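You operate a simulated robot arm through the tools that you are given. There is no shell and no other tool. Be economical: measure what you need, move in short steps, check, and stop when the job is done.

Carry out the task below with a simulated robot arm. There is one attempt and no reset: what you move stays moved.

JOB
Test lamp A on the gear model: 6 V goes on the orange mat, else in the left grey tray.
Fine: lamp in the yellow tray, yellow lever on and left on, crank at least a turn.

It is judged by the outcome, as a careful person would: the job done as asked, and still so three seconds after it is handed in. It fails if anything else is knocked over, pushed out of place, dropped, spilled or broken.

ROBOT AND FRAMES
A 6-joint arm with a two-finger parallel gripper, fixed in place. Base frame: the origin is at the foot of the arm, x ahead of it, y to its left, z up; the work surface is at about z = 0.8. Readings come in cm, degrees, newtons and seconds.
With the tool pointing down near the work surface it reaches from about 12 to 50 cm from the base axis. Its first joint turns from -72.0 to 72.0 degrees. Payload 0.65 kg.
Tool frame: the origin (TCP) lies between the finger pads and is the grasp point; the fingertips stand 2.5 cm ahead of it; z points along the fingers, y is the line along which they close. The gripper opens to 7.6 cm. The fingers are 1.8 cm wide and 1 cm thick; the gripper's body (3.6 by 7.8 cm) begins 4.5 cm behind the TCP.
Orientation is that of the tool frame in the base frame, as [roll, pitch, yaw] about the fixed x, y, z axes, in that order (R = Rz(yaw) Ry(pitch) Rx(roll)). With the fingers straight down and closing along the base's y, the tool's x points along the base's -x, its y along +y and its z along -z.

CONTROLS
- The arm moves only by the tool drive_tool. Its argument "targets" is a list of rows, each a list of 7 numbers: the shift along the tool's x, y, z in units of 150 mm (1.0 is 150 mm), then the turn, a rotation vector about the tool's x, y, z in units of 90 degrees (1.0 is 90 degrees), then the finger opening in cm, from 0 to 7.6. In form: [[x, y, z, rx, ry, rz, grip], ...]. A call has 1 to 12 rows; each row is the pose to reach, as a shift and turn from the pose commanded when the call began, along the tool's axes at that moment. A call with a number of a shift or a turn outside -1 to 1 is refused whole. A row lasts 0.2 s, in which the tool goes at most 5 cm and 8.6 degrees; a call with a longer step from one row to the next is refused whole, and so is a gripper value outside its range. Where a pose cannot be reached the arm comes as near as it can. A force on the tool above 90 N (or 10 N above the force at the start of the call, whichever is more), or a blocked arm, ends the call early, and 0.2 s more pass. The fingers move at their own pace (about 10.8 cm/s each) and stop on an object; they squeeze with about 22 N. The grip force told is the motor's: it shows also when the fingers shut on nothing. Time passes only in rows, and 0.2 s behind the last, so rows that repeat a pose let the fingers close. It gives the time, the measured TCP pose, the force on the tool (base axes), the opening and the grip force at its end, in the units of the frame above (readings bear some noise), with the torque about the TCP (base axes, N m) and any sound that the robot's microphone picked up.
- Cameras (640 x 400 px; columns grow to the right, rows downward): "scene" is fixed at [7.59, 28.44, 41.84]; the picture's right is [-0.58, -0.81, 0.00], its down [-0.35, 0.25, -0.90] and it looks along [0.73, -0.53, -0.43] (base axes); focal length 214 px, centre (320, 200). "wrist" rides on the gripper at [5.8, 1.1, -8.1] in the tool frame; the picture's right is [-0.18, 0.98, 0.00], its down [-0.75, -0.14, -0.64] and it looks along [-0.63, -0.12, 0.77] (tool axes); focal length 243 px, centre (320, 200). There is no depth. A picture from a camera that has moved, and an enlarged one, comes with that camera's place and axes in the base frame and with its lens.
- grab_frame(camera): a new picture of that camera. No time passes.
- enlarge(camera, box): a new picture of the part [left, top, right, bottom] of that camera's present view, enlarged. No time passes.
- finish_job(): hands the job in; it is judged then, once.

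Go step by step. Nothing tells you positions but the pictures and the camera data: compare them with the known pose of the tool, close in by small moves and look again before you grip or let go. The budget is 120 turns and 68 pictures, counting those below and the enlarged ones. Unless the task says otherwise, let go and move clear before handing in, and close with one line.

The tools are called after ">>>" as a command line: name --pt "numbers of a row" for each row, then --argument value for the rest, lists and objects as JSON in quotes. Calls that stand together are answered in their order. drive_tool: Moves the arm, as the interface text tells. Its arguments: {"type":"object","properties":{"targets":{"type":"array"}},"required":["targets"]} The other tools are called the same way: grab_frame (camera) takes a picture; enlarge (camera, box) takes an enlarged picture of a part of a camera's view; finish_job () hands the job in.

At the start:

```text
time: 0.0
eef_pos: [22.66, 13.19, 37.31]
tcp_rot: [179.9, 0.2, 180.0]
contact_force: [-0.2, 0.0, 0.1]
moment: [-0.01, 0.01, 0.02]
opening: 7.6
grasp_force: 0.0
```

scene: 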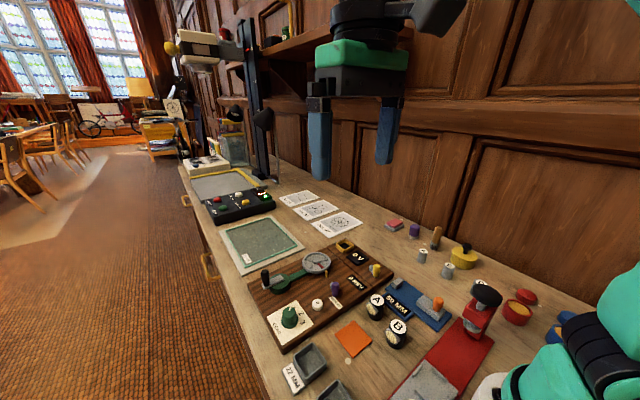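
wrist: 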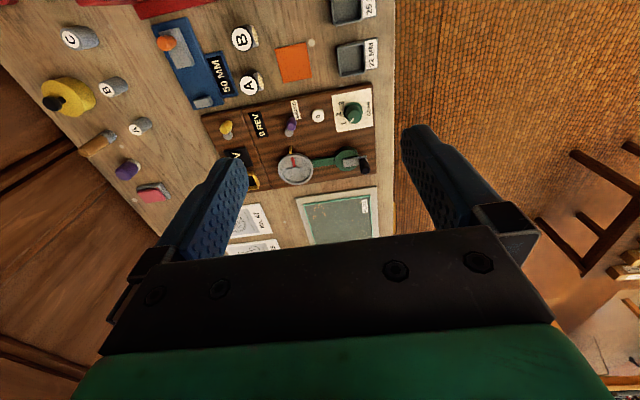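

I see the wooden gear board with crank, dial, levers and a small yellow tray, with lamps A and B near it. I'll look closer before moving.

>>> enlarge --camera "scene" --box '[230, 220, 430, 345]'

>>> enlarge --camera "wrist" --box '[190, 0, 400, 200]'

>>> enlarge --camera "scene" --box '[260, 290, 440, 400]'

```text
3.20 times, centred on (330, 282) of scene
camera zoom: at [7.59, 28.44, 41.84], right [-0.58, -0.81, 0.0], down [-0.35, 0.25, -0.9], along [0.73, -0.53, -0.43], focal length 686 px, centre (288, -64)
```

zoom: 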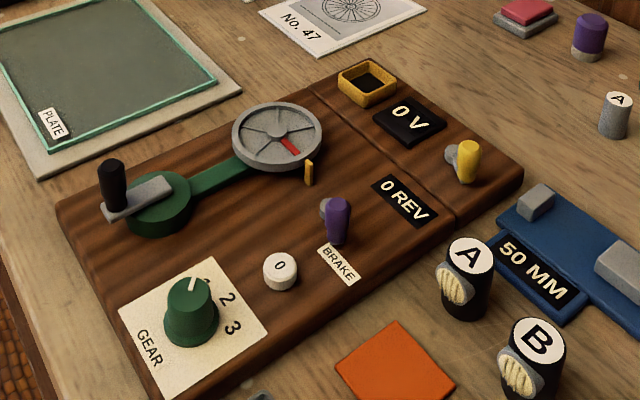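

```text
2.00 times, centred on (295, 100) of wrist
camera zoom: at [16.86, 14.16, 45.38], right [0.18, 0.98, 0.0], down [0.75, -0.14, 0.64], along [0.63, -0.12, -0.77], focal length 485 px, centre (370, 400)
```

zoom: 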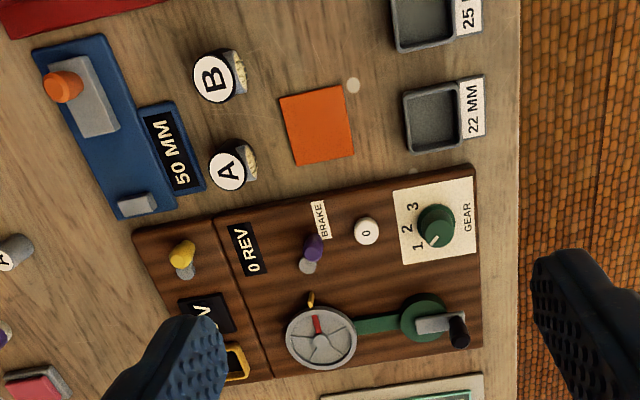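

```text
3.56 times, centred on (350, 345) of scene
camera zoom: at [7.59, 28.44, 41.84], right [-0.58, -0.81, 0.0], down [-0.35, 0.25, -0.9], along [0.73, -0.53, -0.43], focal length 763 px, centre (213, -316)
```

zoom: 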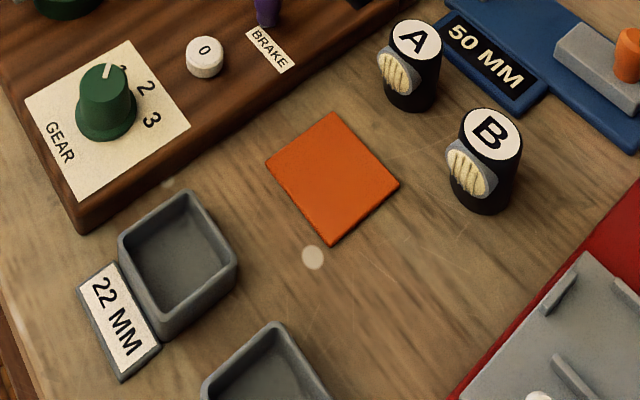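

Lamp A is the black cylinder near (25.3, 1.4); the yellow tray is about (44, -7) on the board. I'll move lower for a better view with the wrist camera.

>>> drive_tool --pt "0.078 -0.187 0.222 0 0 0 7.6" --pt "0.155 -0.373 0.443 0 0 0 7.6" --pt "0.233 -0.56 0.665 0 0 0 7.6" --pt "0.311 -0.747 0.887 0 0 0 7.6" --pt "0.311 -0.747 0.887 0 0 0 7.6"

>>> grab_frame --camera "wrist"

```text
time: 1.2
eef_pos: [18.04, 2.02, 24.11]
tcp_rot: [179.9, 0.2, 180.0]
contact_force: [0.8, 0.0, -0.1]
moment: [-0.05, -0.01, 0.0]
opening: 7.59
grasp_force: 0.1
```

```text
62 pictures are left
camera wrist: at [12.15, 3.02, 32.12], right [0.18, 0.98, 0.0], down [0.75, -0.14, 0.64], along [0.63, -0.12, -0.77], focal length 243 px, centre (320, 200)
```

wrist: 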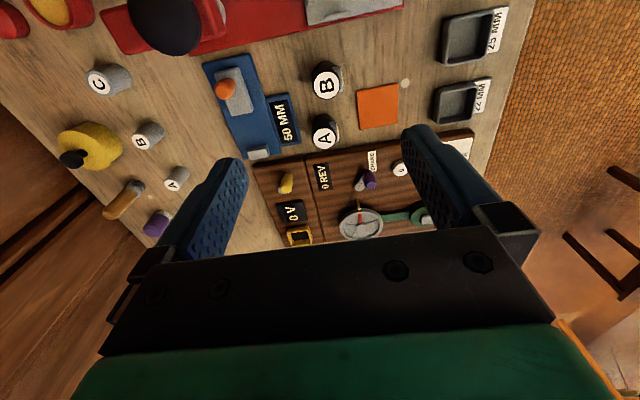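

>>> enlarge --camera "wrist" --box '[270, 40, 430, 140]'

>>> enlarge --camera "wrist" --box '[240, 140, 440, 260]'

```text
4.00 times, centred on (350, 90) of wrist
camera zoom: at [12.15, 3.02, 32.12], right [0.18, 0.98, 0.0], down [0.75, -0.14, 0.64], along [0.63, -0.12, -0.77], focal length 970 px, centre (200, 640)
```

zoom: 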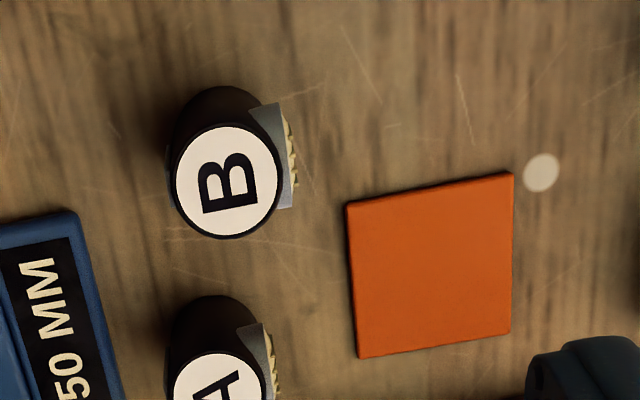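

```text
3.20 times, centred on (340, 200) of wrist
camera zoom: at [12.15, 3.02, 32.12], right [0.18, 0.98, 0.0], down [0.75, -0.14, 0.64], along [0.63, -0.12, -0.77], focal length 776 px, centre (256, 200)
```

zoom: 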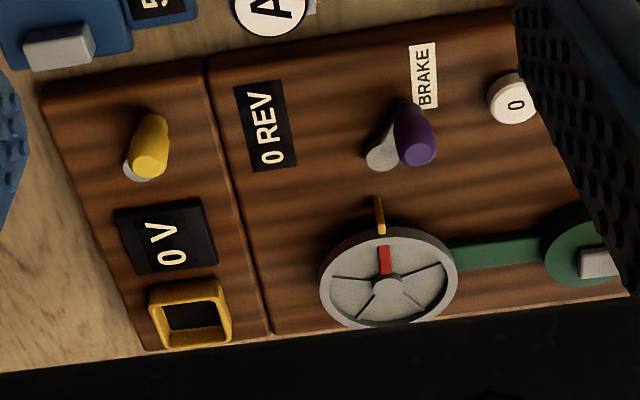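

No obstacles; the board is square to the base frame. I'll hover by the tray to check its size and the levers up close.

>>> drive_tool --pt "-0.233 -0.133 0.067 0 0 0 7.6" --pt "-0.466 -0.266 0.133 0 0 0 7.6" --pt "-0.7 -0.4 0.2 0 0 0 7.6" --pt "-0.933 -0.533 0.267 0 0 0 7.6" --pt "-0.933 -0.533 0.267 0 0 0 7.6"

>>> enlarge --camera "wrist" --box '[220, 60, 440, 220]'

```text
time: 2.4
eef_pos: [32.02, -5.92, 19.95]
tcp_rot: [179.9, 0.1, -180.0]
contact_force: [0.1, -0.6, -0.2]
moment: [-0.02, 0.02, 0.01]
opening: 7.61
grasp_force: 0.0
```

```text
2.50 times, centred on (330, 140) of wrist
camera zoom: at [26.25, -4.99, 27.98], right [0.18, 0.98, 0.0], down [0.75, -0.14, 0.64], along [0.63, -0.12, -0.77], focal length 606 px, centre (295, 350)
```

zoom: 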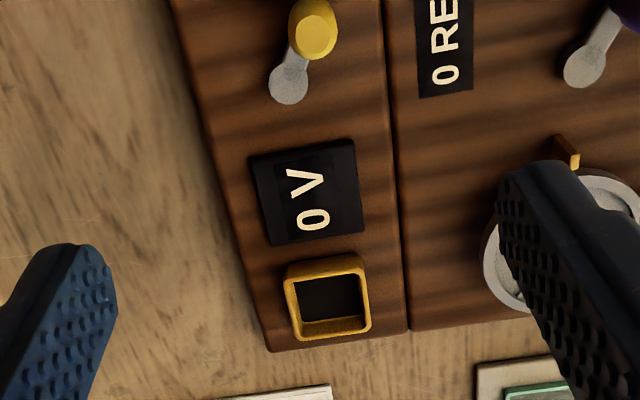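

The tray looks only slightly wider than the lamp, so I need finer measures. I'll descend here for a closer look at the tray.

>>> drive_tool --pt "-0.033 0 0.233 0 0 0 7.6" --pt "-0.067 0 0.467 0 0 0 7.6" --pt "-0.067 0 0.467 0 0 0 7.6"

>>> enlarge --camera "wrist" --box '[260, 80, 420, 180]'

```text
time: 3.2
eef_pos: [33.24, -6.0, 13.01]
tcp_rot: [179.9, 0.1, -180.0]
contact_force: [-0.3, 0.4, -0.6]
moment: [0.0, -0.02, -0.02]
opening: 7.6
grasp_force: 0.0
```

```text
4.00 times, centred on (340, 130) of wrist
camera zoom: at [27.35, -4.95, 21.02], right [0.18, 0.98, 0.0], down [0.75, -0.14, 0.64], along [0.63, -0.12, -0.77], focal length 970 px, centre (240, 480)
```

zoom: 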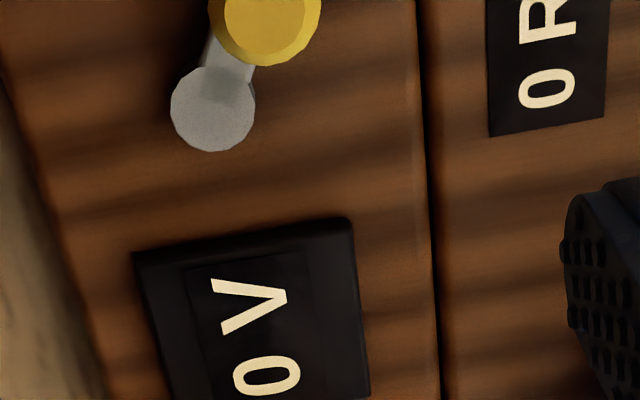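

The tray lies lower in this view.

>>> enlarge --camera "wrist" --box '[250, 150, 410, 250]'

```text
4.00 times, centred on (330, 200) of wrist
camera zoom: at [27.35, -4.95, 21.02], right [0.18, 0.98, 0.0], down [0.75, -0.14, 0.64], along [0.63, -0.12, -0.77], focal length 970 px, centre (280, 200)
```

zoom: 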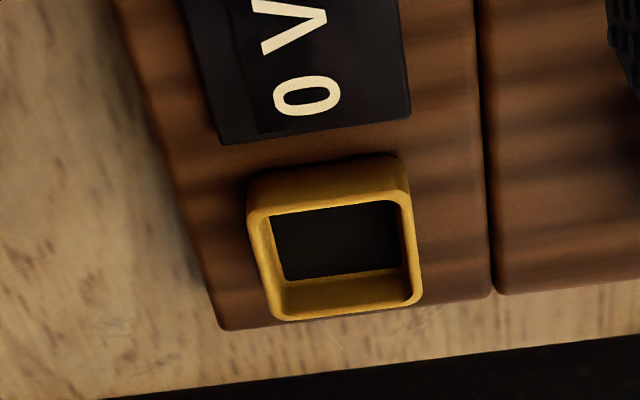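

Tray: outer ~3.7 cm, inner ~3.1 cm, centre about (43.3, -6.5), rim z≈4. Now a closer look at lamp A.

>>> drive_tool --pt "0 0 -0.3 0 0 0 7.6" --pt "0.27 0.125 -0.3 0 0 0 7.6" --pt "0.54 0.25 -0.3 0 0 0 7.6" --pt "0.81 0.375 -0.2 0 0 0 7.6" --pt "1.0 0.5 0 0 0 0 7.6" --pt "1.0 0.5 0 0 0 0 7.6"

>>> enlarge --camera "wrist" --box '[240, 90, 400, 190]'

```text
time: 4.6
eef_pos: [18.21, 1.58, 12.96]
tcp_rot: [180.0, 0.1, -180.0]
contact_force: [0.0, 0.6, -0.4]
moment: [0.01, 0.0, 0.0]
opening: 7.58
grasp_force: 0.0
```

```text
4.00 times, centred on (320, 140) of wrist
camera zoom: at [12.33, 2.51, 20.97], right [0.18, 0.98, 0.0], down [0.75, -0.14, 0.64], along [0.63, -0.12, -0.77], focal length 970 px, centre (320, 440)
```

zoom: 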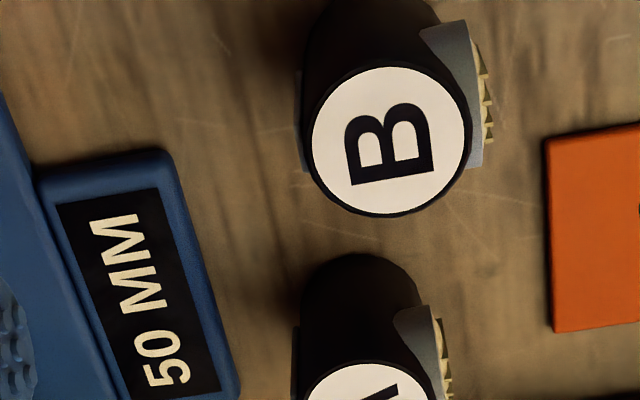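

>>> enlarge --camera "wrist" --box '[240, 140, 400, 240]'

```text
4.00 times, centred on (320, 190) of wrist
camera zoom: at [12.33, 2.51, 20.97], right [0.18, 0.98, 0.0], down [0.75, -0.14, 0.64], along [0.63, -0.12, -0.77], focal length 970 px, centre (320, 240)
```

zoom: 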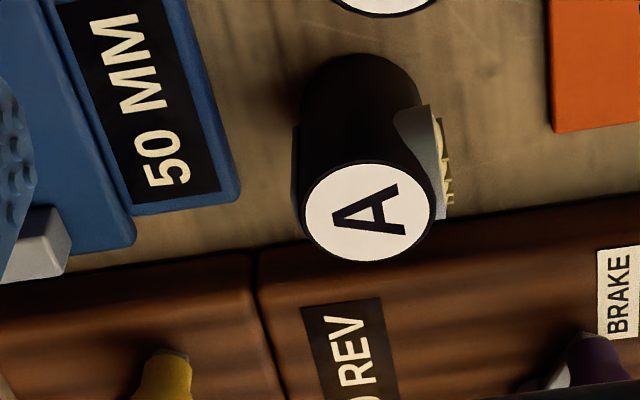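

Lamp A stands at about (24.8, 1.15), top z≈5, with grip pads on its ±y sides, matching the current finger direction. I'll move above it with a reduced opening and check before closing.

>>> drive_tool --pt "-0.22 -0.015 0 0 0 0 5" --pt "-0.439 -0.029 0.1 0 0 0 5" --pt "-0.439 -0.029 0.28 0 0 0 5" --pt "-0.439 -0.029 0.28 0 0 0 5"

>>> grab_frame --camera "wrist"

>>> enlarge --camera "scene" --box '[300, 230, 460, 350]'

```text
time: 5.6
eef_pos: [24.64, 1.03, 8.9]
tcp_rot: [179.9, 0.1, -180.0]
contact_force: [0.6, -0.3, 0.5]
moment: [0.0, -0.03, 0.0]
opening: 5.0
grasp_force: 0.1
```

```text
54 pictures are left
camera wrist: at [18.84, 2.03, 16.82], right [0.18, 0.98, 0.0], down [0.75, -0.14, 0.64], along [0.63, -0.12, -0.77], focal length 243 px, centre (320, 200)
```

wrist: 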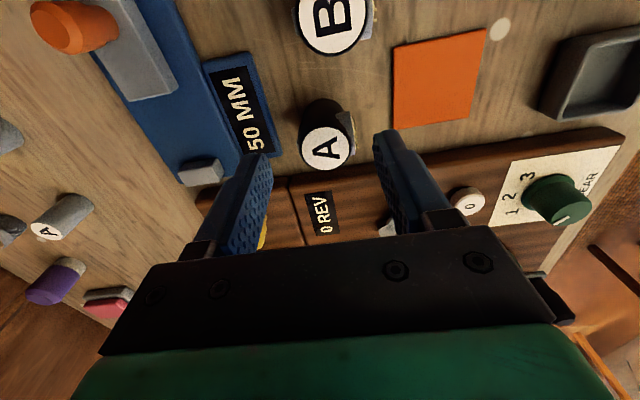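

```text
3.33 times, centred on (380, 290) of scene
camera zoom: at [7.59, 28.44, 41.84], right [-0.58, -0.81, 0.0], down [-0.35, 0.25, -0.9], along [0.73, -0.53, -0.43], focal length 715 px, centre (120, -100)
```

zoom: 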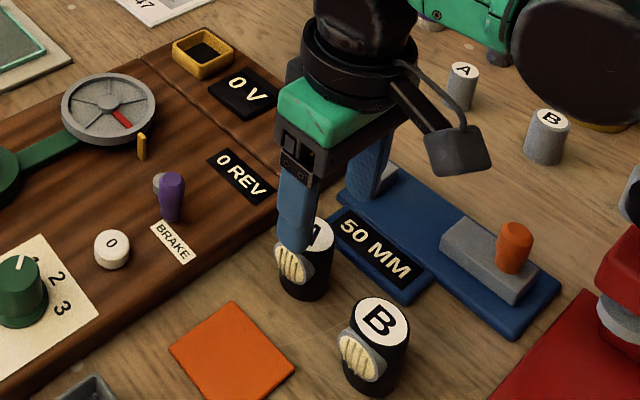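

Alignment is good; I descend to z≈4.9 and close.

>>> drive_tool --pt "-0.015 0.005 0.14 0 0 0 5" --pt "-0.015 0.005 0.267 0 0 0 5" --pt "-0.015 0.005 0.267 0 0 0 5" --pt "-0.015 0.005 0.267 0 0 0 0" --pt "-0.015 0.005 0.267 0 0 0 0" --pt "-0.015 0.005 0.267 0 0 0 0"

>>> enlarge --camera "scene" --box '[300, 230, 460, 350]'

```text
time: 7.0
eef_pos: [24.95, 1.19, 4.83]
tcp_rot: [180.0, 0.1, 180.0]
contact_force: [0.0, -0.2, -0.3]
moment: [0.02, -0.02, 0.02]
opening: 2.98
grasp_force: 21.7
```

```text
3.33 times, centred on (380, 290) of scene
camera zoom: at [7.59, 28.44, 41.84], right [-0.58, -0.81, 0.0], down [-0.35, 0.25, -0.9], along [0.73, -0.53, -0.43], focal length 715 px, centre (120, -100)
```

zoom: 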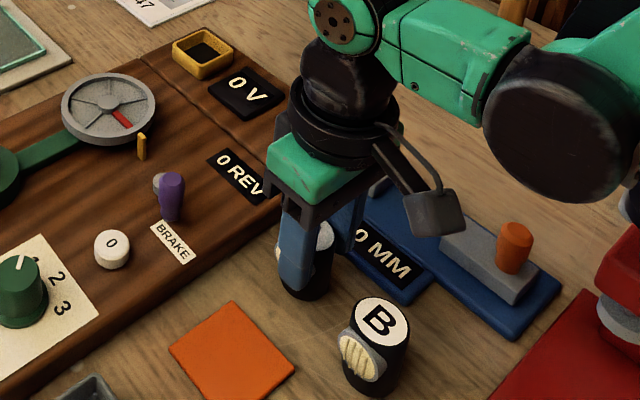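

Lamp gripped (2.98 cm). Lift and move partway toward the tray.

>>> drive_tool --pt "0 0 -0.15 0 0 0 0" --pt "0 0 -0.35 0 0 0 0" --pt "0 0 -0.55 0 0 0 0" --pt "-0.2 -0.1 -0.55 0 0 0 0" --pt "-0.4 -0.2 -0.55 0 0 0 0" --pt "-0.6 -0.3 -0.55 0 0 0 0" --pt "-0.75 -0.4 -0.55 0 0 0 0" --pt "-0.9 -0.512 -0.55 0 0 0 0" --pt "-0.9 -0.512 -0.55 0 0 0 0"

>>> grab_frame --camera "wrist"

>>> enlarge --camera "scene" --box '[270, 200, 430, 300]'

```text
time: 9.0
eef_pos: [38.36, -6.63, 13.04]
tcp_rot: [179.9, 0.1, -180.0]
contact_force: [-0.1, -0.1, -0.2]
moment: [0.01, 0.0, -0.01]
opening: 3.0
grasp_force: 21.8
```

```text
51 pictures are left
camera wrist: at [32.54, -5.58, 21.11], right [0.18, 0.98, 0.0], down [0.75, -0.14, 0.64], along [0.63, -0.12, -0.77], focal length 243 px, centre (320, 200)
```

wrist: 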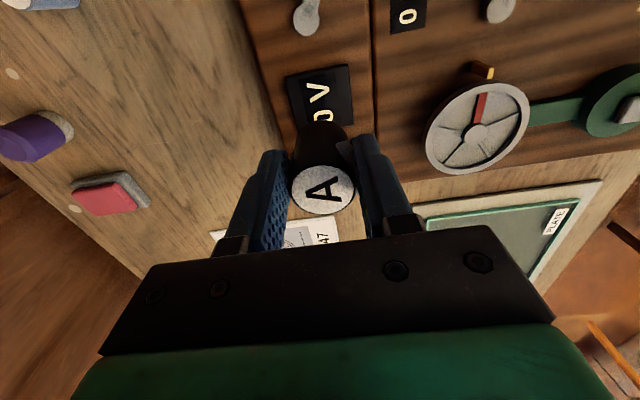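

```text
4.00 times, centred on (350, 250) of scene
camera zoom: at [7.59, 28.44, 41.84], right [-0.58, -0.81, 0.0], down [-0.35, 0.25, -0.9], along [0.73, -0.53, -0.43], focal length 858 px, centre (200, 0)
```

zoom: 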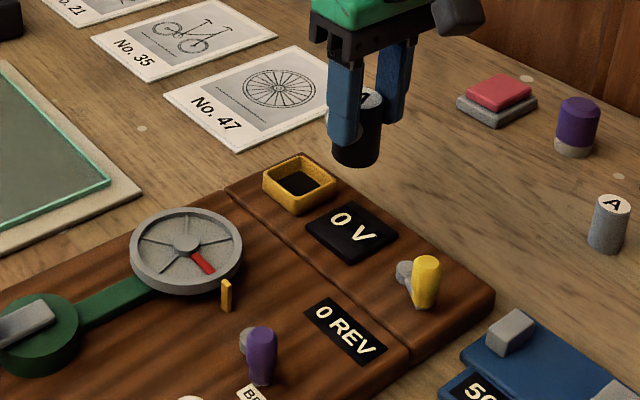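

Lamp held upright; tray centre estimate (43.5, -6.5, rim 4.0). Move above it with the lamp bottom just above the rim.

>>> drive_tool --pt "-0.17 0.008 0 0 0 0 0" --pt "-0.336 0.008 0 0 0 0 0" --pt "-0.336 0.008 0.16 0 0 0 0" --pt "-0.336 0.008 0.29 0 0 0 0" --pt "-0.336 0.008 0.29 0 0 0 0"

>>> enlarge --camera "wrist" --box '[260, 90, 420, 230]'

>>> enlarge --camera "scene" --box '[320, 215, 400, 265]'

```text
time: 10.2
eef_pos: [43.41, -6.33, 8.76]
tcp_rot: [179.9, 0.2, 180.0]
contact_force: [0.3, -0.2, -0.4]
moment: [-0.01, 0.03, 0.0]
opening: 3.03
grasp_force: 22.1
```

```text
2.86 times, centred on (340, 160) of wrist
camera zoom: at [37.6, -5.38, 16.76], right [0.18, 0.98, 0.0], down [0.75, -0.14, 0.64], along [0.63, -0.12, -0.77], focal length 693 px, centre (263, 314)
```

zoom: 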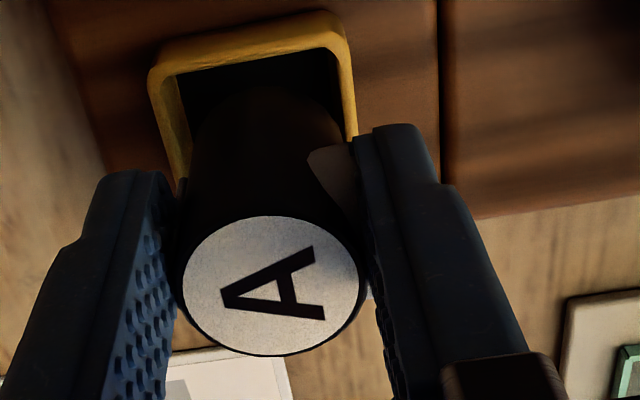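

```text
8.00 times, centred on (360, 240) of scene
camera zoom: at [7.59, 28.44, 41.84], right [-0.58, -0.81, 0.0], down [-0.35, 0.25, -0.9], along [0.73, -0.53, -0.43], focal length 1716 px, centre (0, -120)
```

zoom: 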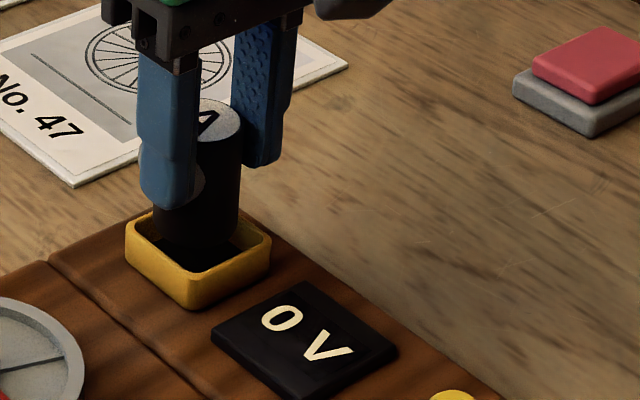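

Lamp looks aligned over the tray within about a millimetre; I nudge 1 mm in +x and lower gently.

>>> drive_tool --pt "-0.007 0 0.0 0 0 0 0" --pt "-0.007 0 0.03 0 0 0 0" --pt "-0.007 0 0.05 0 0 0 0" --pt "-0.007 0 0.065 0 0 0 0" --pt "-0.007 0 0.065 0 0 0 0"

>>> enlarge --camera "scene" --box '[320, 215, 400, 265]'

>>> enlarge --camera "wrist" --box '[260, 90, 420, 230]'

```text
time: 11.4
eef_pos: [43.56, -6.36, 7.74]
tcp_rot: [180.0, 0.2, 179.9]
contact_force: [-2.7, -0.7, 6.7]
moment: [-0.06, -0.07, -0.06]
opening: 2.98
grasp_force: 22.5
```

```text
8.00 times, centred on (360, 240) of scene
camera zoom: at [7.58, 28.44, 41.84], right [-0.58, -0.81, 0.0], down [-0.35, 0.25, -0.9], along [0.73, -0.53, -0.43], focal length 1716 px, centre (0, -120)
```

zoom: 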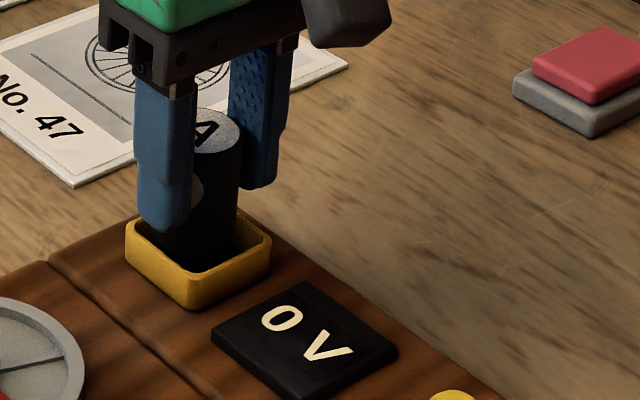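

```text
2.86 times, centred on (340, 160) of wrist
camera zoom: at [37.72, -5.38, 15.74], right [0.18, 0.98, 0.0], down [0.75, -0.14, 0.64], along [0.63, -0.12, -0.77], focal length 693 px, centre (263, 314)
```

zoom: 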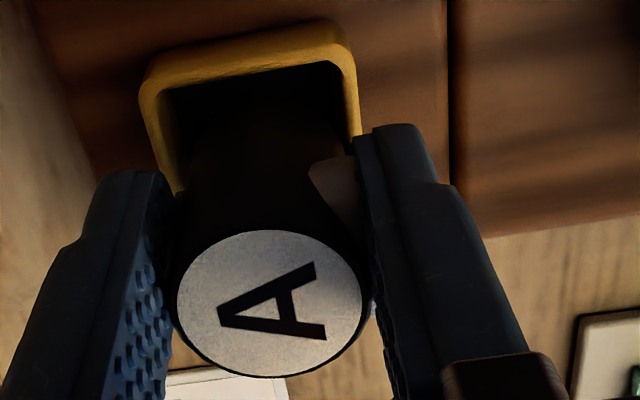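

Light contact with a -x push, so the lamp rubs the far wall. Back up slightly, shift 2 mm toward -x and lower again.

>>> drive_tool --pt "0 0 -0.03 0 0 0 0" --pt "0.015 0 -0.03 0 0 0 0" --pt "0.015 0 0 0 0 0 0" --pt "0.015 0 0.01 0 0 0 0" --pt "0.015 0 0.01 0 0 0 0"

>>> enlarge --camera "wrist" --box '[260, 90, 420, 230]'

```text
time: 12.6
eef_pos: [43.34, -6.42, 7.62]
tcp_rot: [179.9, 0.1, 180.0]
contact_force: [0.2, 1.6, 0.4]
moment: [0.02, 0.0, 0.0]
opening: 2.97
grasp_force: 22.5
```

```text
2.86 times, centred on (340, 160) of wrist
camera zoom: at [37.46, -5.4, 15.64], right [0.18, 0.98, 0.0], down [0.75, -0.14, 0.64], along [0.63, -0.12, -0.77], focal length 693 px, centre (263, 314)
```

zoom: 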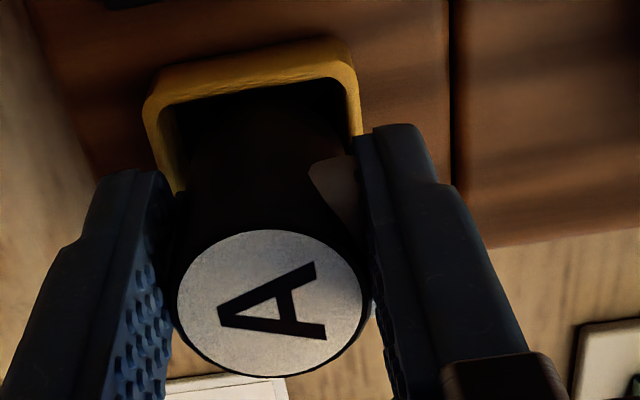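

Free in z now, with a slight +y push; I shift 1 mm in +y and lower further.

>>> drive_tool --pt "0 0.006 0 0 0 0 0" --pt "0 0.006 0.012 0 0 0 0" --pt "0 0.006 0.024 0 0 0 0" --pt "0 0.006 0.03 0 0 0 0" --pt "0 0.006 0.03 0 0 0 0"

>>> enlarge --camera "scene" --box '[320, 215, 400, 265]'

```text
time: 13.8
eef_pos: [43.32, -6.29, 7.09]
tcp_rot: [180.0, 0.2, 179.9]
contact_force: [0.0, -5.8, -1.0]
moment: [-0.22, 0.01, -0.05]
opening: 2.98
grasp_force: 22.0
```

```text
8.00 times, centred on (360, 240) of scene
camera zoom: at [7.59, 28.44, 41.84], right [-0.58, -0.81, 0.0], down [-0.35, 0.25, -0.9], along [0.73, -0.53, -0.43], focal length 1716 px, centre (0, -120)
```

zoom: 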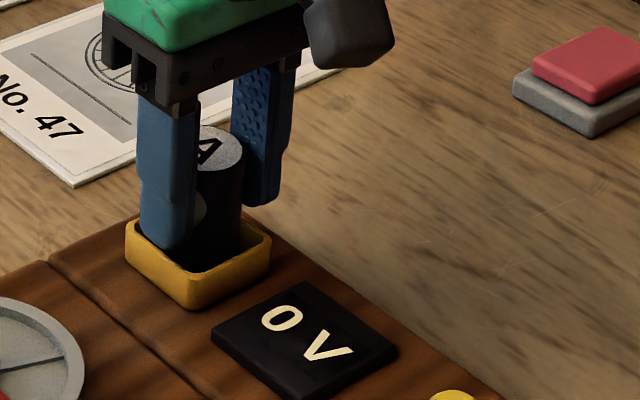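

Slightly over-shifted in y; take half back and keep lowering.

>>> drive_tool --pt "0 -0.004 0 0 0 0 0" --pt "0 -0.004 0.01 0 0 0 0" --pt "0 -0.004 0.018 0 0 0 0" --pt "0 -0.004 0.018 0 0 0 0"

```text
time: 14.8
eef_pos: [43.21, -6.4, 6.79]
tcp_rot: [179.9, 0.1, 179.9]
contact_force: [-0.2, 0.4, 0.0]
moment: [0.02, -0.01, 0.05]
opening: 2.99
grasp_force: 21.9
```

No contact force now; continue down to find the floor.

>>> drive_tool --pt "0 0 0.008 0 0 0 0" --pt "0 0 0.015 0 0 0 0" --pt "0 0 0.015 0 0 0 0"

>>> enlarge --camera "scene" --box '[320, 215, 400, 265]'

```text
time: 15.6
eef_pos: [43.25, -6.45, 6.57]
tcp_rot: [180.0, 0.2, 179.9]
contact_force: [-0.1, 0.1, 0.1]
moment: [0.01, 0.02, -0.01]
opening: 3.01
grasp_force: 22.5
```

```text
8.00 times, centred on (360, 240) of scene
camera zoom: at [7.59, 28.44, 41.84], right [-0.58, -0.81, 0.0], down [-0.35, 0.25, -0.9], along [0.73, -0.53, -0.43], focal length 1716 px, centre (0, -120)
```

zoom: 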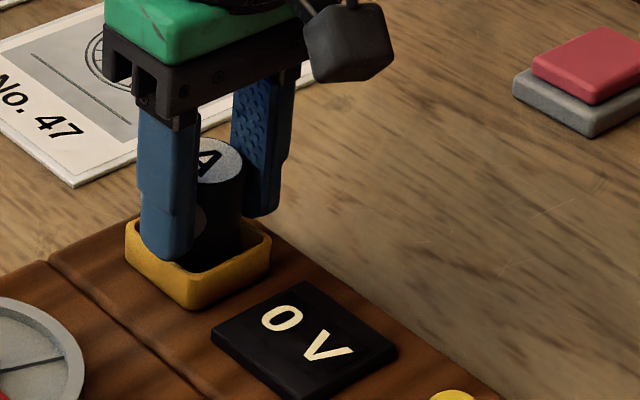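

>>> drive_tool --pt "0 0 0.007 0 0 0 0" --pt "0 0 0.014 0 0 0 0" --pt "0 0 0.014 0 0 0 0"

```text
time: 16.4
eef_pos: [43.39, -6.5, 6.44]
tcp_rot: [180.0, 0.1, -180.0]
contact_force: [1.9, -1.0, 6.4]
moment: [-0.01, -0.05, -0.01]
opening: 3.0
grasp_force: 21.8
```

Bottomed out gently. Release and rise, then check.

>>> drive_tool --pt "0 0 -0.01 0 0 0 3.0" --pt "0 0 -0.01 0 0 0 3.6" --pt "0 0 -0.01 0 0 0 4.6" --pt "0 0 -0.01 0 0 0 4.6" --pt "0 0 -0.15 0 0 0 4.6" --pt "0 0 -0.35 0 0 0 4.6" --pt "0 0 -0.6 0 0 0 4.6" --pt "0 0 -0.6 0 0 0 4.6"

>>> enlarge --camera "scene" --box '[270, 200, 430, 300]'

```text
time: 18.2
eef_pos: [43.42, -6.36, 15.32]
tcp_rot: [179.9, 0.1, 180.0]
contact_force: [0.6, 0.0, 0.2]
moment: [-0.01, 0.01, -0.02]
opening: 4.62
grasp_force: 0.0
```

```text
4.00 times, centred on (350, 250) of scene
camera zoom: at [7.59, 28.44, 41.84], right [-0.58, -0.81, 0.0], down [-0.35, 0.25, -0.9], along [0.73, -0.53, -0.43], focal length 858 px, centre (200, 0)
```

zoom: 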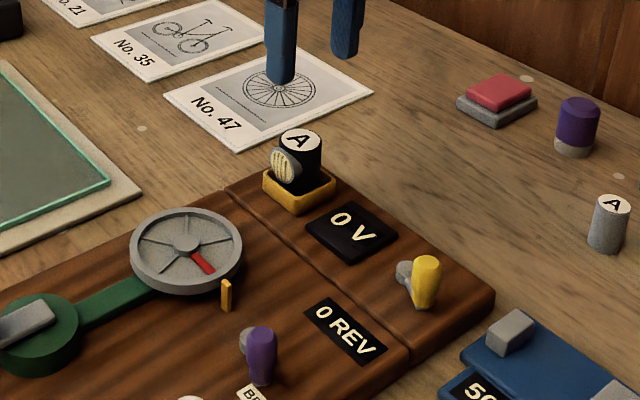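

Lamp A sits upright in the yellow tray. Next the levers: I'll zoom in on both to understand their pivots.

>>> enlarge --camera "scene" --box '[310, 245, 390, 300]'

>>> drive_tool --pt "0.25 0 -0.1 0 0 0 4.6" --pt "0.5 0 -0.1 0 0 0 4.6" --pt "0.75 0.05 -0.1 0 0 0 4.6" --pt "1.0 0.13 -0.1 0 0 0 4.6" --pt "1.0 0.13 0 0 0 0 4.6" --pt "1.0 0.13 0 0 0 0 4.6"

>>> grab_frame --camera "wrist"

```text
7.27 times, centred on (350, 272) of scene
camera zoom: at [7.59, 28.44, 41.84], right [-0.58, -0.81, 0.0], down [-0.35, 0.25, -0.9], along [0.73, -0.53, -0.43], focal length 1560 px, centre (102, -327)
```

zoom: 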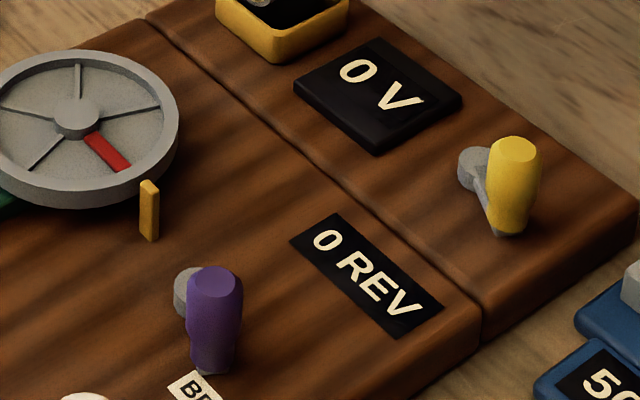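

```text
time: 19.6
eef_pos: [28.2, -4.37, 15.56]
tcp_rot: [179.9, 0.1, -179.9]
contact_force: [0.3, -0.5, 0.2]
moment: [0.01, 0.02, -0.02]
opening: 4.59
grasp_force: 0.1
```

```text
40 pictures are left
camera wrist: at [22.42, -3.38, 23.52], right [0.18, 0.98, 0.0], down [0.75, -0.14, 0.64], along [0.63, -0.12, -0.77], focal length 243 px, centre (320, 200)
```

wrist: 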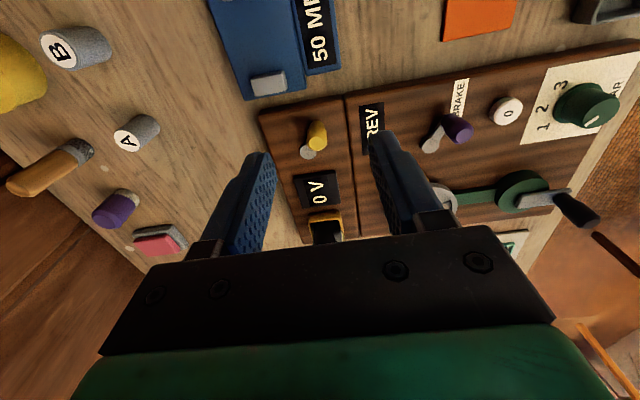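

>>> enlarge --camera "wrist" --box '[260, 90, 480, 230]'

```text
2.86 times, centred on (370, 160) of wrist
camera zoom: at [22.42, -3.38, 23.52], right [0.18, 0.98, 0.0], down [0.75, -0.14, 0.64], along [0.63, -0.12, -0.77], focal length 693 px, centre (177, 314)
```

zoom: 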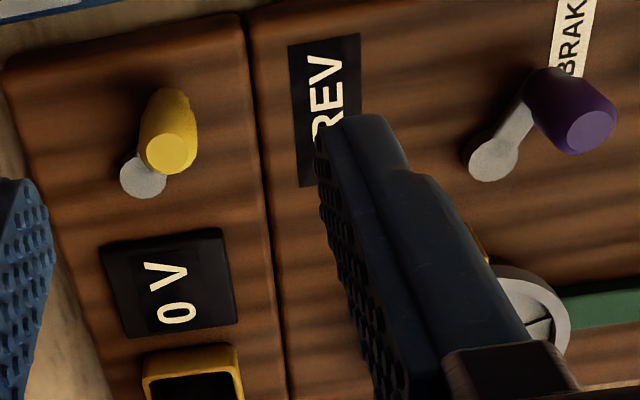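

The levers are flat cranks turning about a vertical pivot: yellow pivot ≈(33.2,-6.6), its upright handle ≈(31.2,-5.3), top z≈6. I'll position above the handle with fingers straddling it along y.

>>> drive_tool --pt "-0.1 -0.03 0.1 0 0 0 3.4" --pt "-0.193 -0.062 0.27 0 0 0 3.4" --pt "-0.193 -0.062 0.4 0 0 0 3.4" --pt "-0.193 -0.062 0.4 0 0 0 3.4"

>>> enlarge --camera "wrist" --box '[240, 90, 420, 230]'

>>> enlarge --camera "scene" --box '[310, 225, 420, 300]'

```text
time: 20.6
eef_pos: [31.15, -5.37, 9.42]
tcp_rot: [179.9, 0.1, 180.0]
contact_force: [0.0, 0.0, 0.4]
moment: [0.01, 0.05, -0.01]
opening: 3.41
grasp_force: 0.1
```

```text
2.86 times, centred on (330, 160) of wrist
camera zoom: at [25.37, -4.38, 17.48], right [0.18, 0.98, 0.0], down [0.75, -0.14, 0.64], along [0.63, -0.12, -0.77], focal length 693 px, centre (291, 314)
```

zoom: 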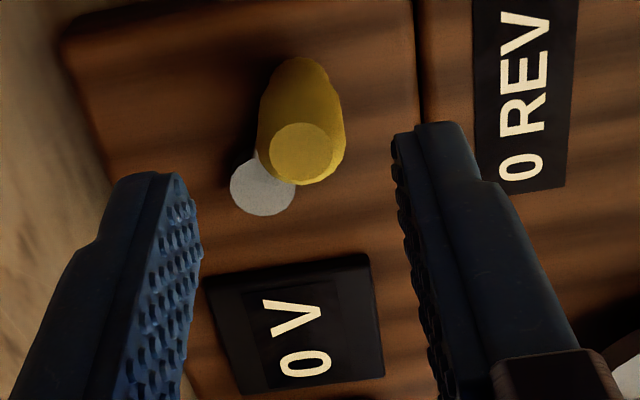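

```text
5.33 times, centred on (365, 262) of scene
camera zoom: at [7.59, 28.44, 41.84], right [-0.58, -0.81, 0.0], down [-0.35, 0.25, -0.9], along [0.73, -0.53, -0.43], focal length 1144 px, centre (80, -133)
```

zoom: 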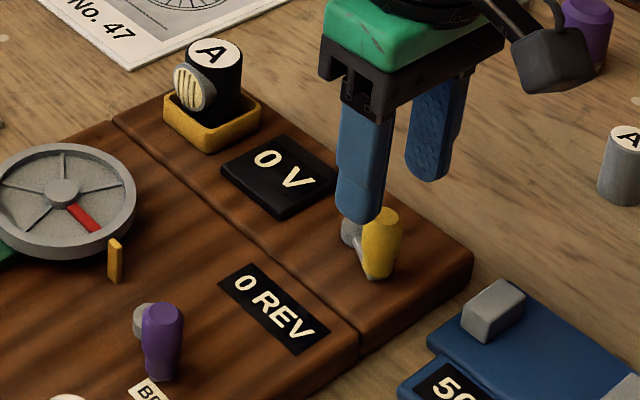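

Handle is centred between the fingers. Lower, narrow to 2.2 cm, and push toward -y about 1 cm to feel it.

>>> drive_tool --pt "0 0 0.1 0 0 0 3.4" --pt "0 0 0.2 0 0 0 3.4" --pt "0 0 0.2 0 0 0 2.2" --pt "0 0 0.2 0 0 0 2.2" --pt "0 -0.03 0.2 0 0 0 2.2" --pt "0 -0.06 0.2 0 0 0 2.2" --pt "0 -0.08 0.2 0 0 0 2.2" --pt "0 -0.08 0.2 0 0 0 2.2"

>>> enlarge --camera "wrist" --box '[240, 90, 420, 230]'

```text
time: 22.4
eef_pos: [31.23, -6.61, 6.44]
tcp_rot: [179.9, 0.1, 179.9]
contact_force: [0.5, 0.2, 0.1]
moment: [0.02, -0.01, -0.01]
opening: 2.22
grasp_force: 0.1
```

```text
2.86 times, centred on (330, 160) of wrist
camera zoom: at [25.36, -5.57, 14.47], right [0.18, 0.98, 0.0], down [0.75, -0.14, 0.64], along [0.63, -0.12, -0.77], focal length 693 px, centre (291, 314)
```

zoom: 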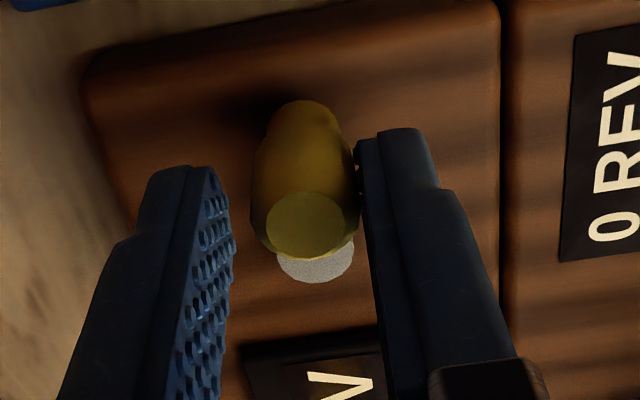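

The lever moves with the push. Continue toward -y to its stop.

>>> drive_tool --pt "0 -0.03 0 0 0 0 2.2" --pt "0 -0.06 0 0 0 0 2.2" --pt "0 -0.09 0 0 0 0 2.2" --pt "0 -0.105 0 0 0 0 2.2" --pt "0 -0.105 0 0 0 0 2.2"

>>> enlarge --camera "wrist" --box '[240, 90, 420, 230]'

```text
time: 23.6
eef_pos: [31.35, -8.15, 6.45]
tcp_rot: [179.9, 0.0, -180.0]
contact_force: [0.2, 2.4, 0.3]
moment: [0.0, 0.0, 0.01]
opening: 2.37
grasp_force: 0.8
```

```text
2.86 times, centred on (330, 160) of wrist
camera zoom: at [25.38, -7.14, 14.42], right [0.18, 0.98, 0.0], down [0.75, -0.14, 0.64], along [0.63, -0.12, -0.77], focal length 693 px, centre (291, 314)
```

zoom: 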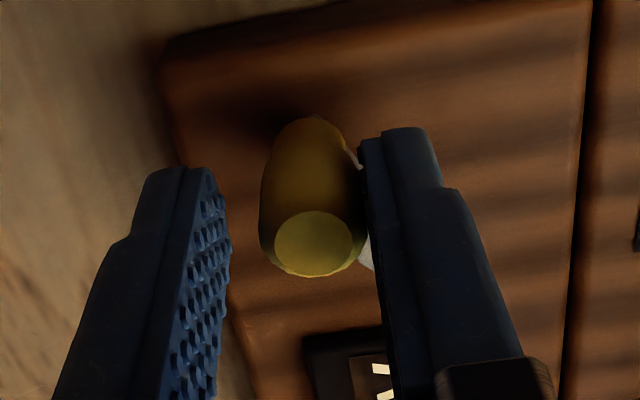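

>>> drive_tool --pt "0 -0.01 0 0 0 0 2.2" --pt "0 -0.02 0 0 0 0 2.2" --pt "0 -0.02 0 0 0 0 2.2"

```text
time: 24.4
eef_pos: [31.32, -8.47, 6.39]
tcp_rot: [179.9, 0.0, 180.0]
contact_force: [0.1, 8.8, 0.9]
moment: [0.13, -0.01, 0.01]
opening: 2.91
grasp_force: 4.1
```

Hard stop reached. Back off and rise, then view the board.

>>> drive_tool --pt "0 0.02 0 0 0 0 3.4" --pt "0 0.0 0 0 0 0 3.4" --pt "0 0.0 -0.25 0 0 0 3.4" --pt "0 0.0 -0.55 0 0 0 3.4" --pt "0.1 0.2 -0.8 0 0 0 3.4" --pt "0.1 0.5 -0.9 0 0 0 3.4" --pt "0.1 0.75 -0.9 0 0 0 3.4" --pt "0.1 0.75 -0.9 0 0 0 3.4"

>>> grab_frame --camera "wrist"

>>> enlarge --camera "scene" --box '[240, 220, 400, 340]'

```text
refused: row 5 steps farther than a row can; nothing moved
```

```text
34 pictures are left
camera wrist: at [25.38, -7.44, 14.42], right [0.18, 0.98, 0.0], down [0.75, -0.14, 0.64], along [0.63, -0.12, -0.77], focal length 243 px, centre (320, 200)
```

wrist: 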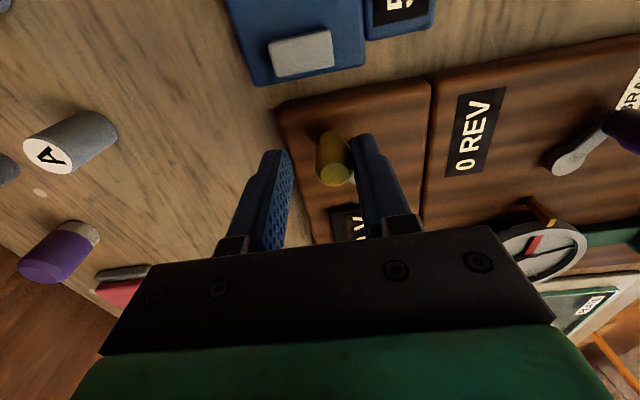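

```text
3.33 times, centred on (320, 280) of scene
camera zoom: at [7.59, 28.44, 41.84], right [-0.58, -0.81, 0.0], down [-0.35, 0.25, -0.9], along [0.73, -0.53, -0.43], focal length 715 px, centre (320, -67)
```

zoom: 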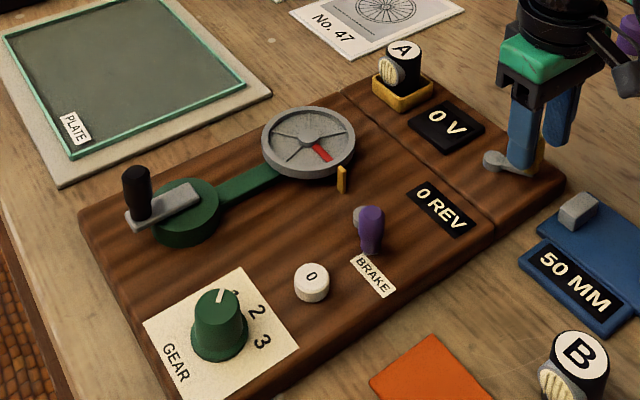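

Yellow lever now swung to the other side. Retreat upward and go look at the crank.

>>> drive_tool --pt "0 0.02 0 0 0 0 3.4" --pt "0 0.02 0 0 0 0 3.4" --pt "0 0.02 -0.25 0 0 0 3.4" --pt "0 0.02 -0.55 0 0 0 3.4" --pt "0 0.3 -0.65 0 0 0 3.4" --pt "0 0.6 -0.65 0 0 0 3.4" --pt "0 0.9 -0.65 0 0 0 3.4" --pt "0 1.0 -0.65 0 0 0 3.4" --pt "0 1.0 -0.65 0 0 0 3.4"

>>> drive_tool --pt "0 0.3 0 0 0 0 3.4" --pt "-0.1 0.55 0 0 0 0 3.4" --pt "-0.3 0.65 0 0 0 0 3.4" --pt "-0.3 0.65 0 0 0 0 3.4"

>>> grab_frame --camera "wrist"

>>> enlarge --camera "scene" --box '[240, 220, 400, 340]'

```text
time: 26.4
eef_pos: [31.32, 6.4, 16.08]
tcp_rot: [180.0, 0.1, 180.0]
contact_force: [-0.2, -0.4, 0.0]
moment: [-0.01, -0.01, 0.02]
opening: 3.42
grasp_force: 0.1
```

```text
time: 27.4
eef_pos: [35.65, 16.3, 16.24]
tcp_rot: [-180.0, 0.0, 180.0]
contact_force: [-0.7, 0.9, -0.3]
moment: [-0.05, 0.03, 0.0]
opening: 3.4
grasp_force: 0.0
```

```text
32 pictures are left
camera wrist: at [29.84, 17.42, 24.14], right [0.18, 0.98, 0.0], down [0.75, -0.14, 0.64], along [0.63, -0.12, -0.77], focal length 243 px, centre (320, 200)
```

wrist: 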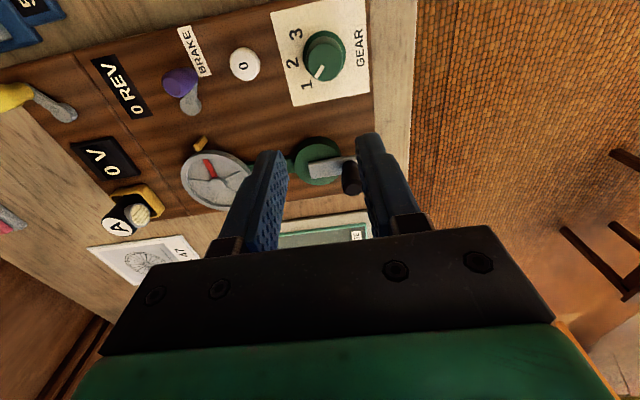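

```text
3.33 times, centred on (320, 280) of scene
camera zoom: at [7.59, 28.44, 41.84], right [-0.58, -0.81, 0.0], down [-0.35, 0.25, -0.9], along [0.73, -0.53, -0.43], focal length 715 px, centre (320, -67)
```

zoom: 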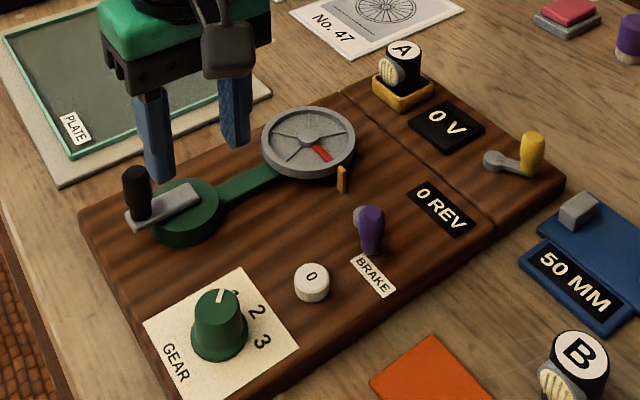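

>>> enlarge --camera "wrist" --box '[270, 120, 400, 210]'

>>> enlarge --camera "scene" --box '[250, 255, 310, 300]'

```text
4.44 times, centred on (335, 165) of wrist
camera zoom: at [29.84, 17.42, 24.14], right [0.18, 0.98, 0.0], down [0.75, -0.14, 0.64], along [0.63, -0.12, -0.77], focal length 1078 px, centre (253, 356)
```

zoom: 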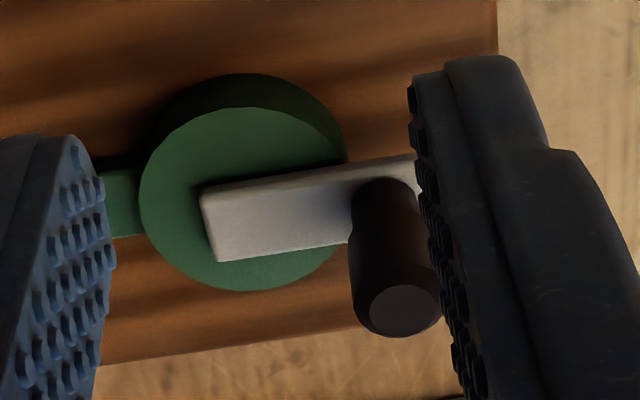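

```text
8.89 times, centred on (280, 278) of scene
camera zoom: at [7.59, 28.44, 41.84], right [-0.58, -0.81, 0.0], down [-0.35, 0.25, -0.9], along [0.73, -0.53, -0.43], focal length 1906 px, centre (676, -489)
```

zoom: 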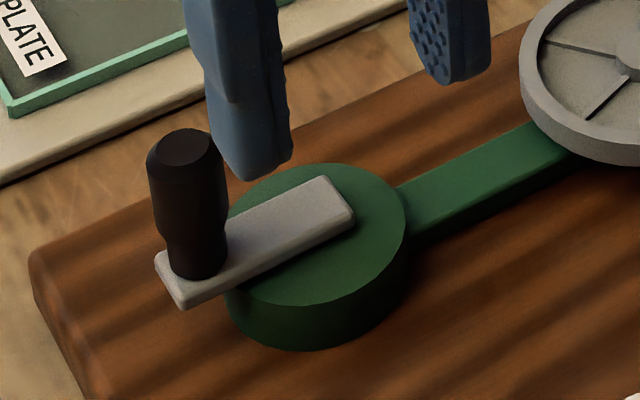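

Crank centre ≈(41.8,14.85), handle ≈(42.2,17.8), top z≈8.5, radius ≈3. I'll move above the handle, descend and grip it.

>>> drive_tool --pt "-0.22 0.05 0.1 0 0 0 3.6" --pt "-0.437 0.1 0.2 0 0 0 3.6" --pt "-0.437 0.1 0.3 0 0 0 3.6" --pt "-0.437 0.1 0.3 0 0 0 3.6"

>>> enlarge --camera "wrist" --box '[250, 90, 410, 210]'

```text
time: 28.4
eef_pos: [42.17, 17.79, 11.53]
tcp_rot: [180.0, 0.1, -179.9]
contact_force: [-0.2, 0.3, 0.2]
moment: [0.0, -0.01, 0.0]
opening: 3.61
grasp_force: 0.0
```

```text
3.33 times, centred on (330, 150) of wrist
camera zoom: at [36.4, 18.81, 19.66], right [0.18, 0.98, 0.0], down [0.75, -0.14, 0.64], along [0.63, -0.12, -0.77], focal length 809 px, centre (287, 367)
```

zoom: 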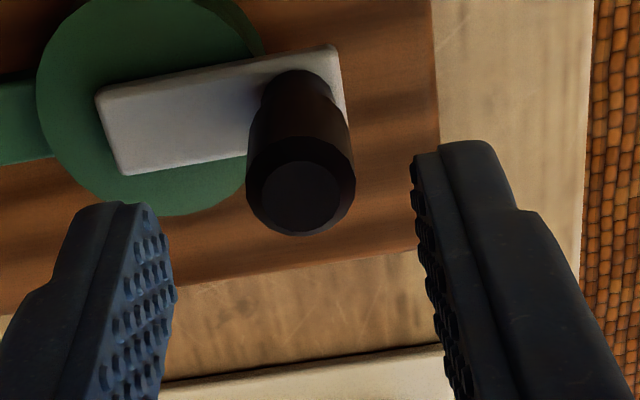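

>>> drive_tool --pt "-0.005 0.003 0.12 0 0 0 3.6" --pt "-0.005 0.003 0.227 0 0 0 3.6" --pt "-0.005 0.003 0.227 0 0 0 3.6" --pt "-0.005 0.003 0.227 0 0 0 0" --pt "-0.005 0.003 0.227 0 0 0 0" --pt "-0.005 0.003 0.227 0 0 0 0"

>>> enlarge --camera "scene" --box '[240, 240, 320, 300]'

```text
time: 29.8
eef_pos: [42.37, 17.96, 8.21]
tcp_rot: [179.7, 0.1, 180.0]
contact_force: [0.1, 19.6, -8.9]
moment: [-0.12, -0.04, 0.0]
opening: 1.76
grasp_force: 35.7
```

```text
6.67 times, centred on (280, 270) of scene
camera zoom: at [7.59, 28.44, 41.83], right [-0.58, -0.81, 0.0], down [-0.35, 0.25, -0.9], along [0.73, -0.53, -0.43], focal length 1430 px, centre (587, -267)
```

zoom: 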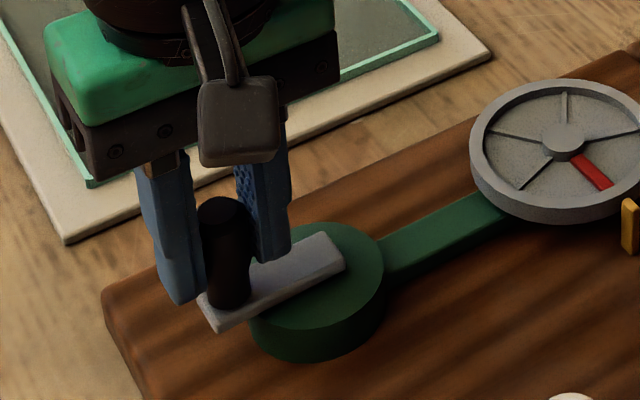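

Gripped; the +y force says the handle sits about 1 mm further out (r≈3.15). I'll try a 20° clockwise arc and use the measured pose to refine the circle.

>>> drive_tool --pt "-0.018 0.004 0 0 0 0 0" --pt "-0.036 0 0 0 0 0 0" --pt "-0.053 -0.006 0 0 0 0 0" --pt "-0.068 -0.014 0 0 0 0 0" --pt "-0.068 -0.014 0 0 0 0 0"

>>> enlarge --camera "scene" --box '[240, 220, 380, 320]'

```text
time: 31.0
eef_pos: [43.35, 17.68, 8.36]
tcp_rot: [179.8, 0.1, -179.8]
contact_force: [13.4, 36.0, -30.2]
moment: [-0.18, -0.08, 0.05]
opening: 1.75
grasp_force: 36.9
```

```text
4.00 times, centred on (310, 270) of scene
camera zoom: at [7.6, 28.44, 41.83], right [-0.58, -0.81, 0.0], down [-0.35, 0.25, -0.9], along [0.73, -0.53, -0.43], focal length 858 px, centre (360, -80)
```

zoom: 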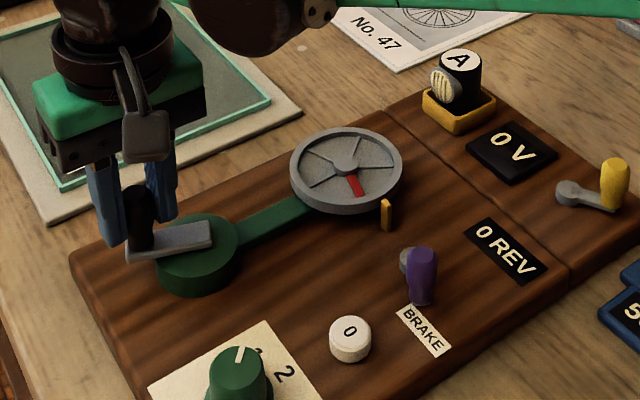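

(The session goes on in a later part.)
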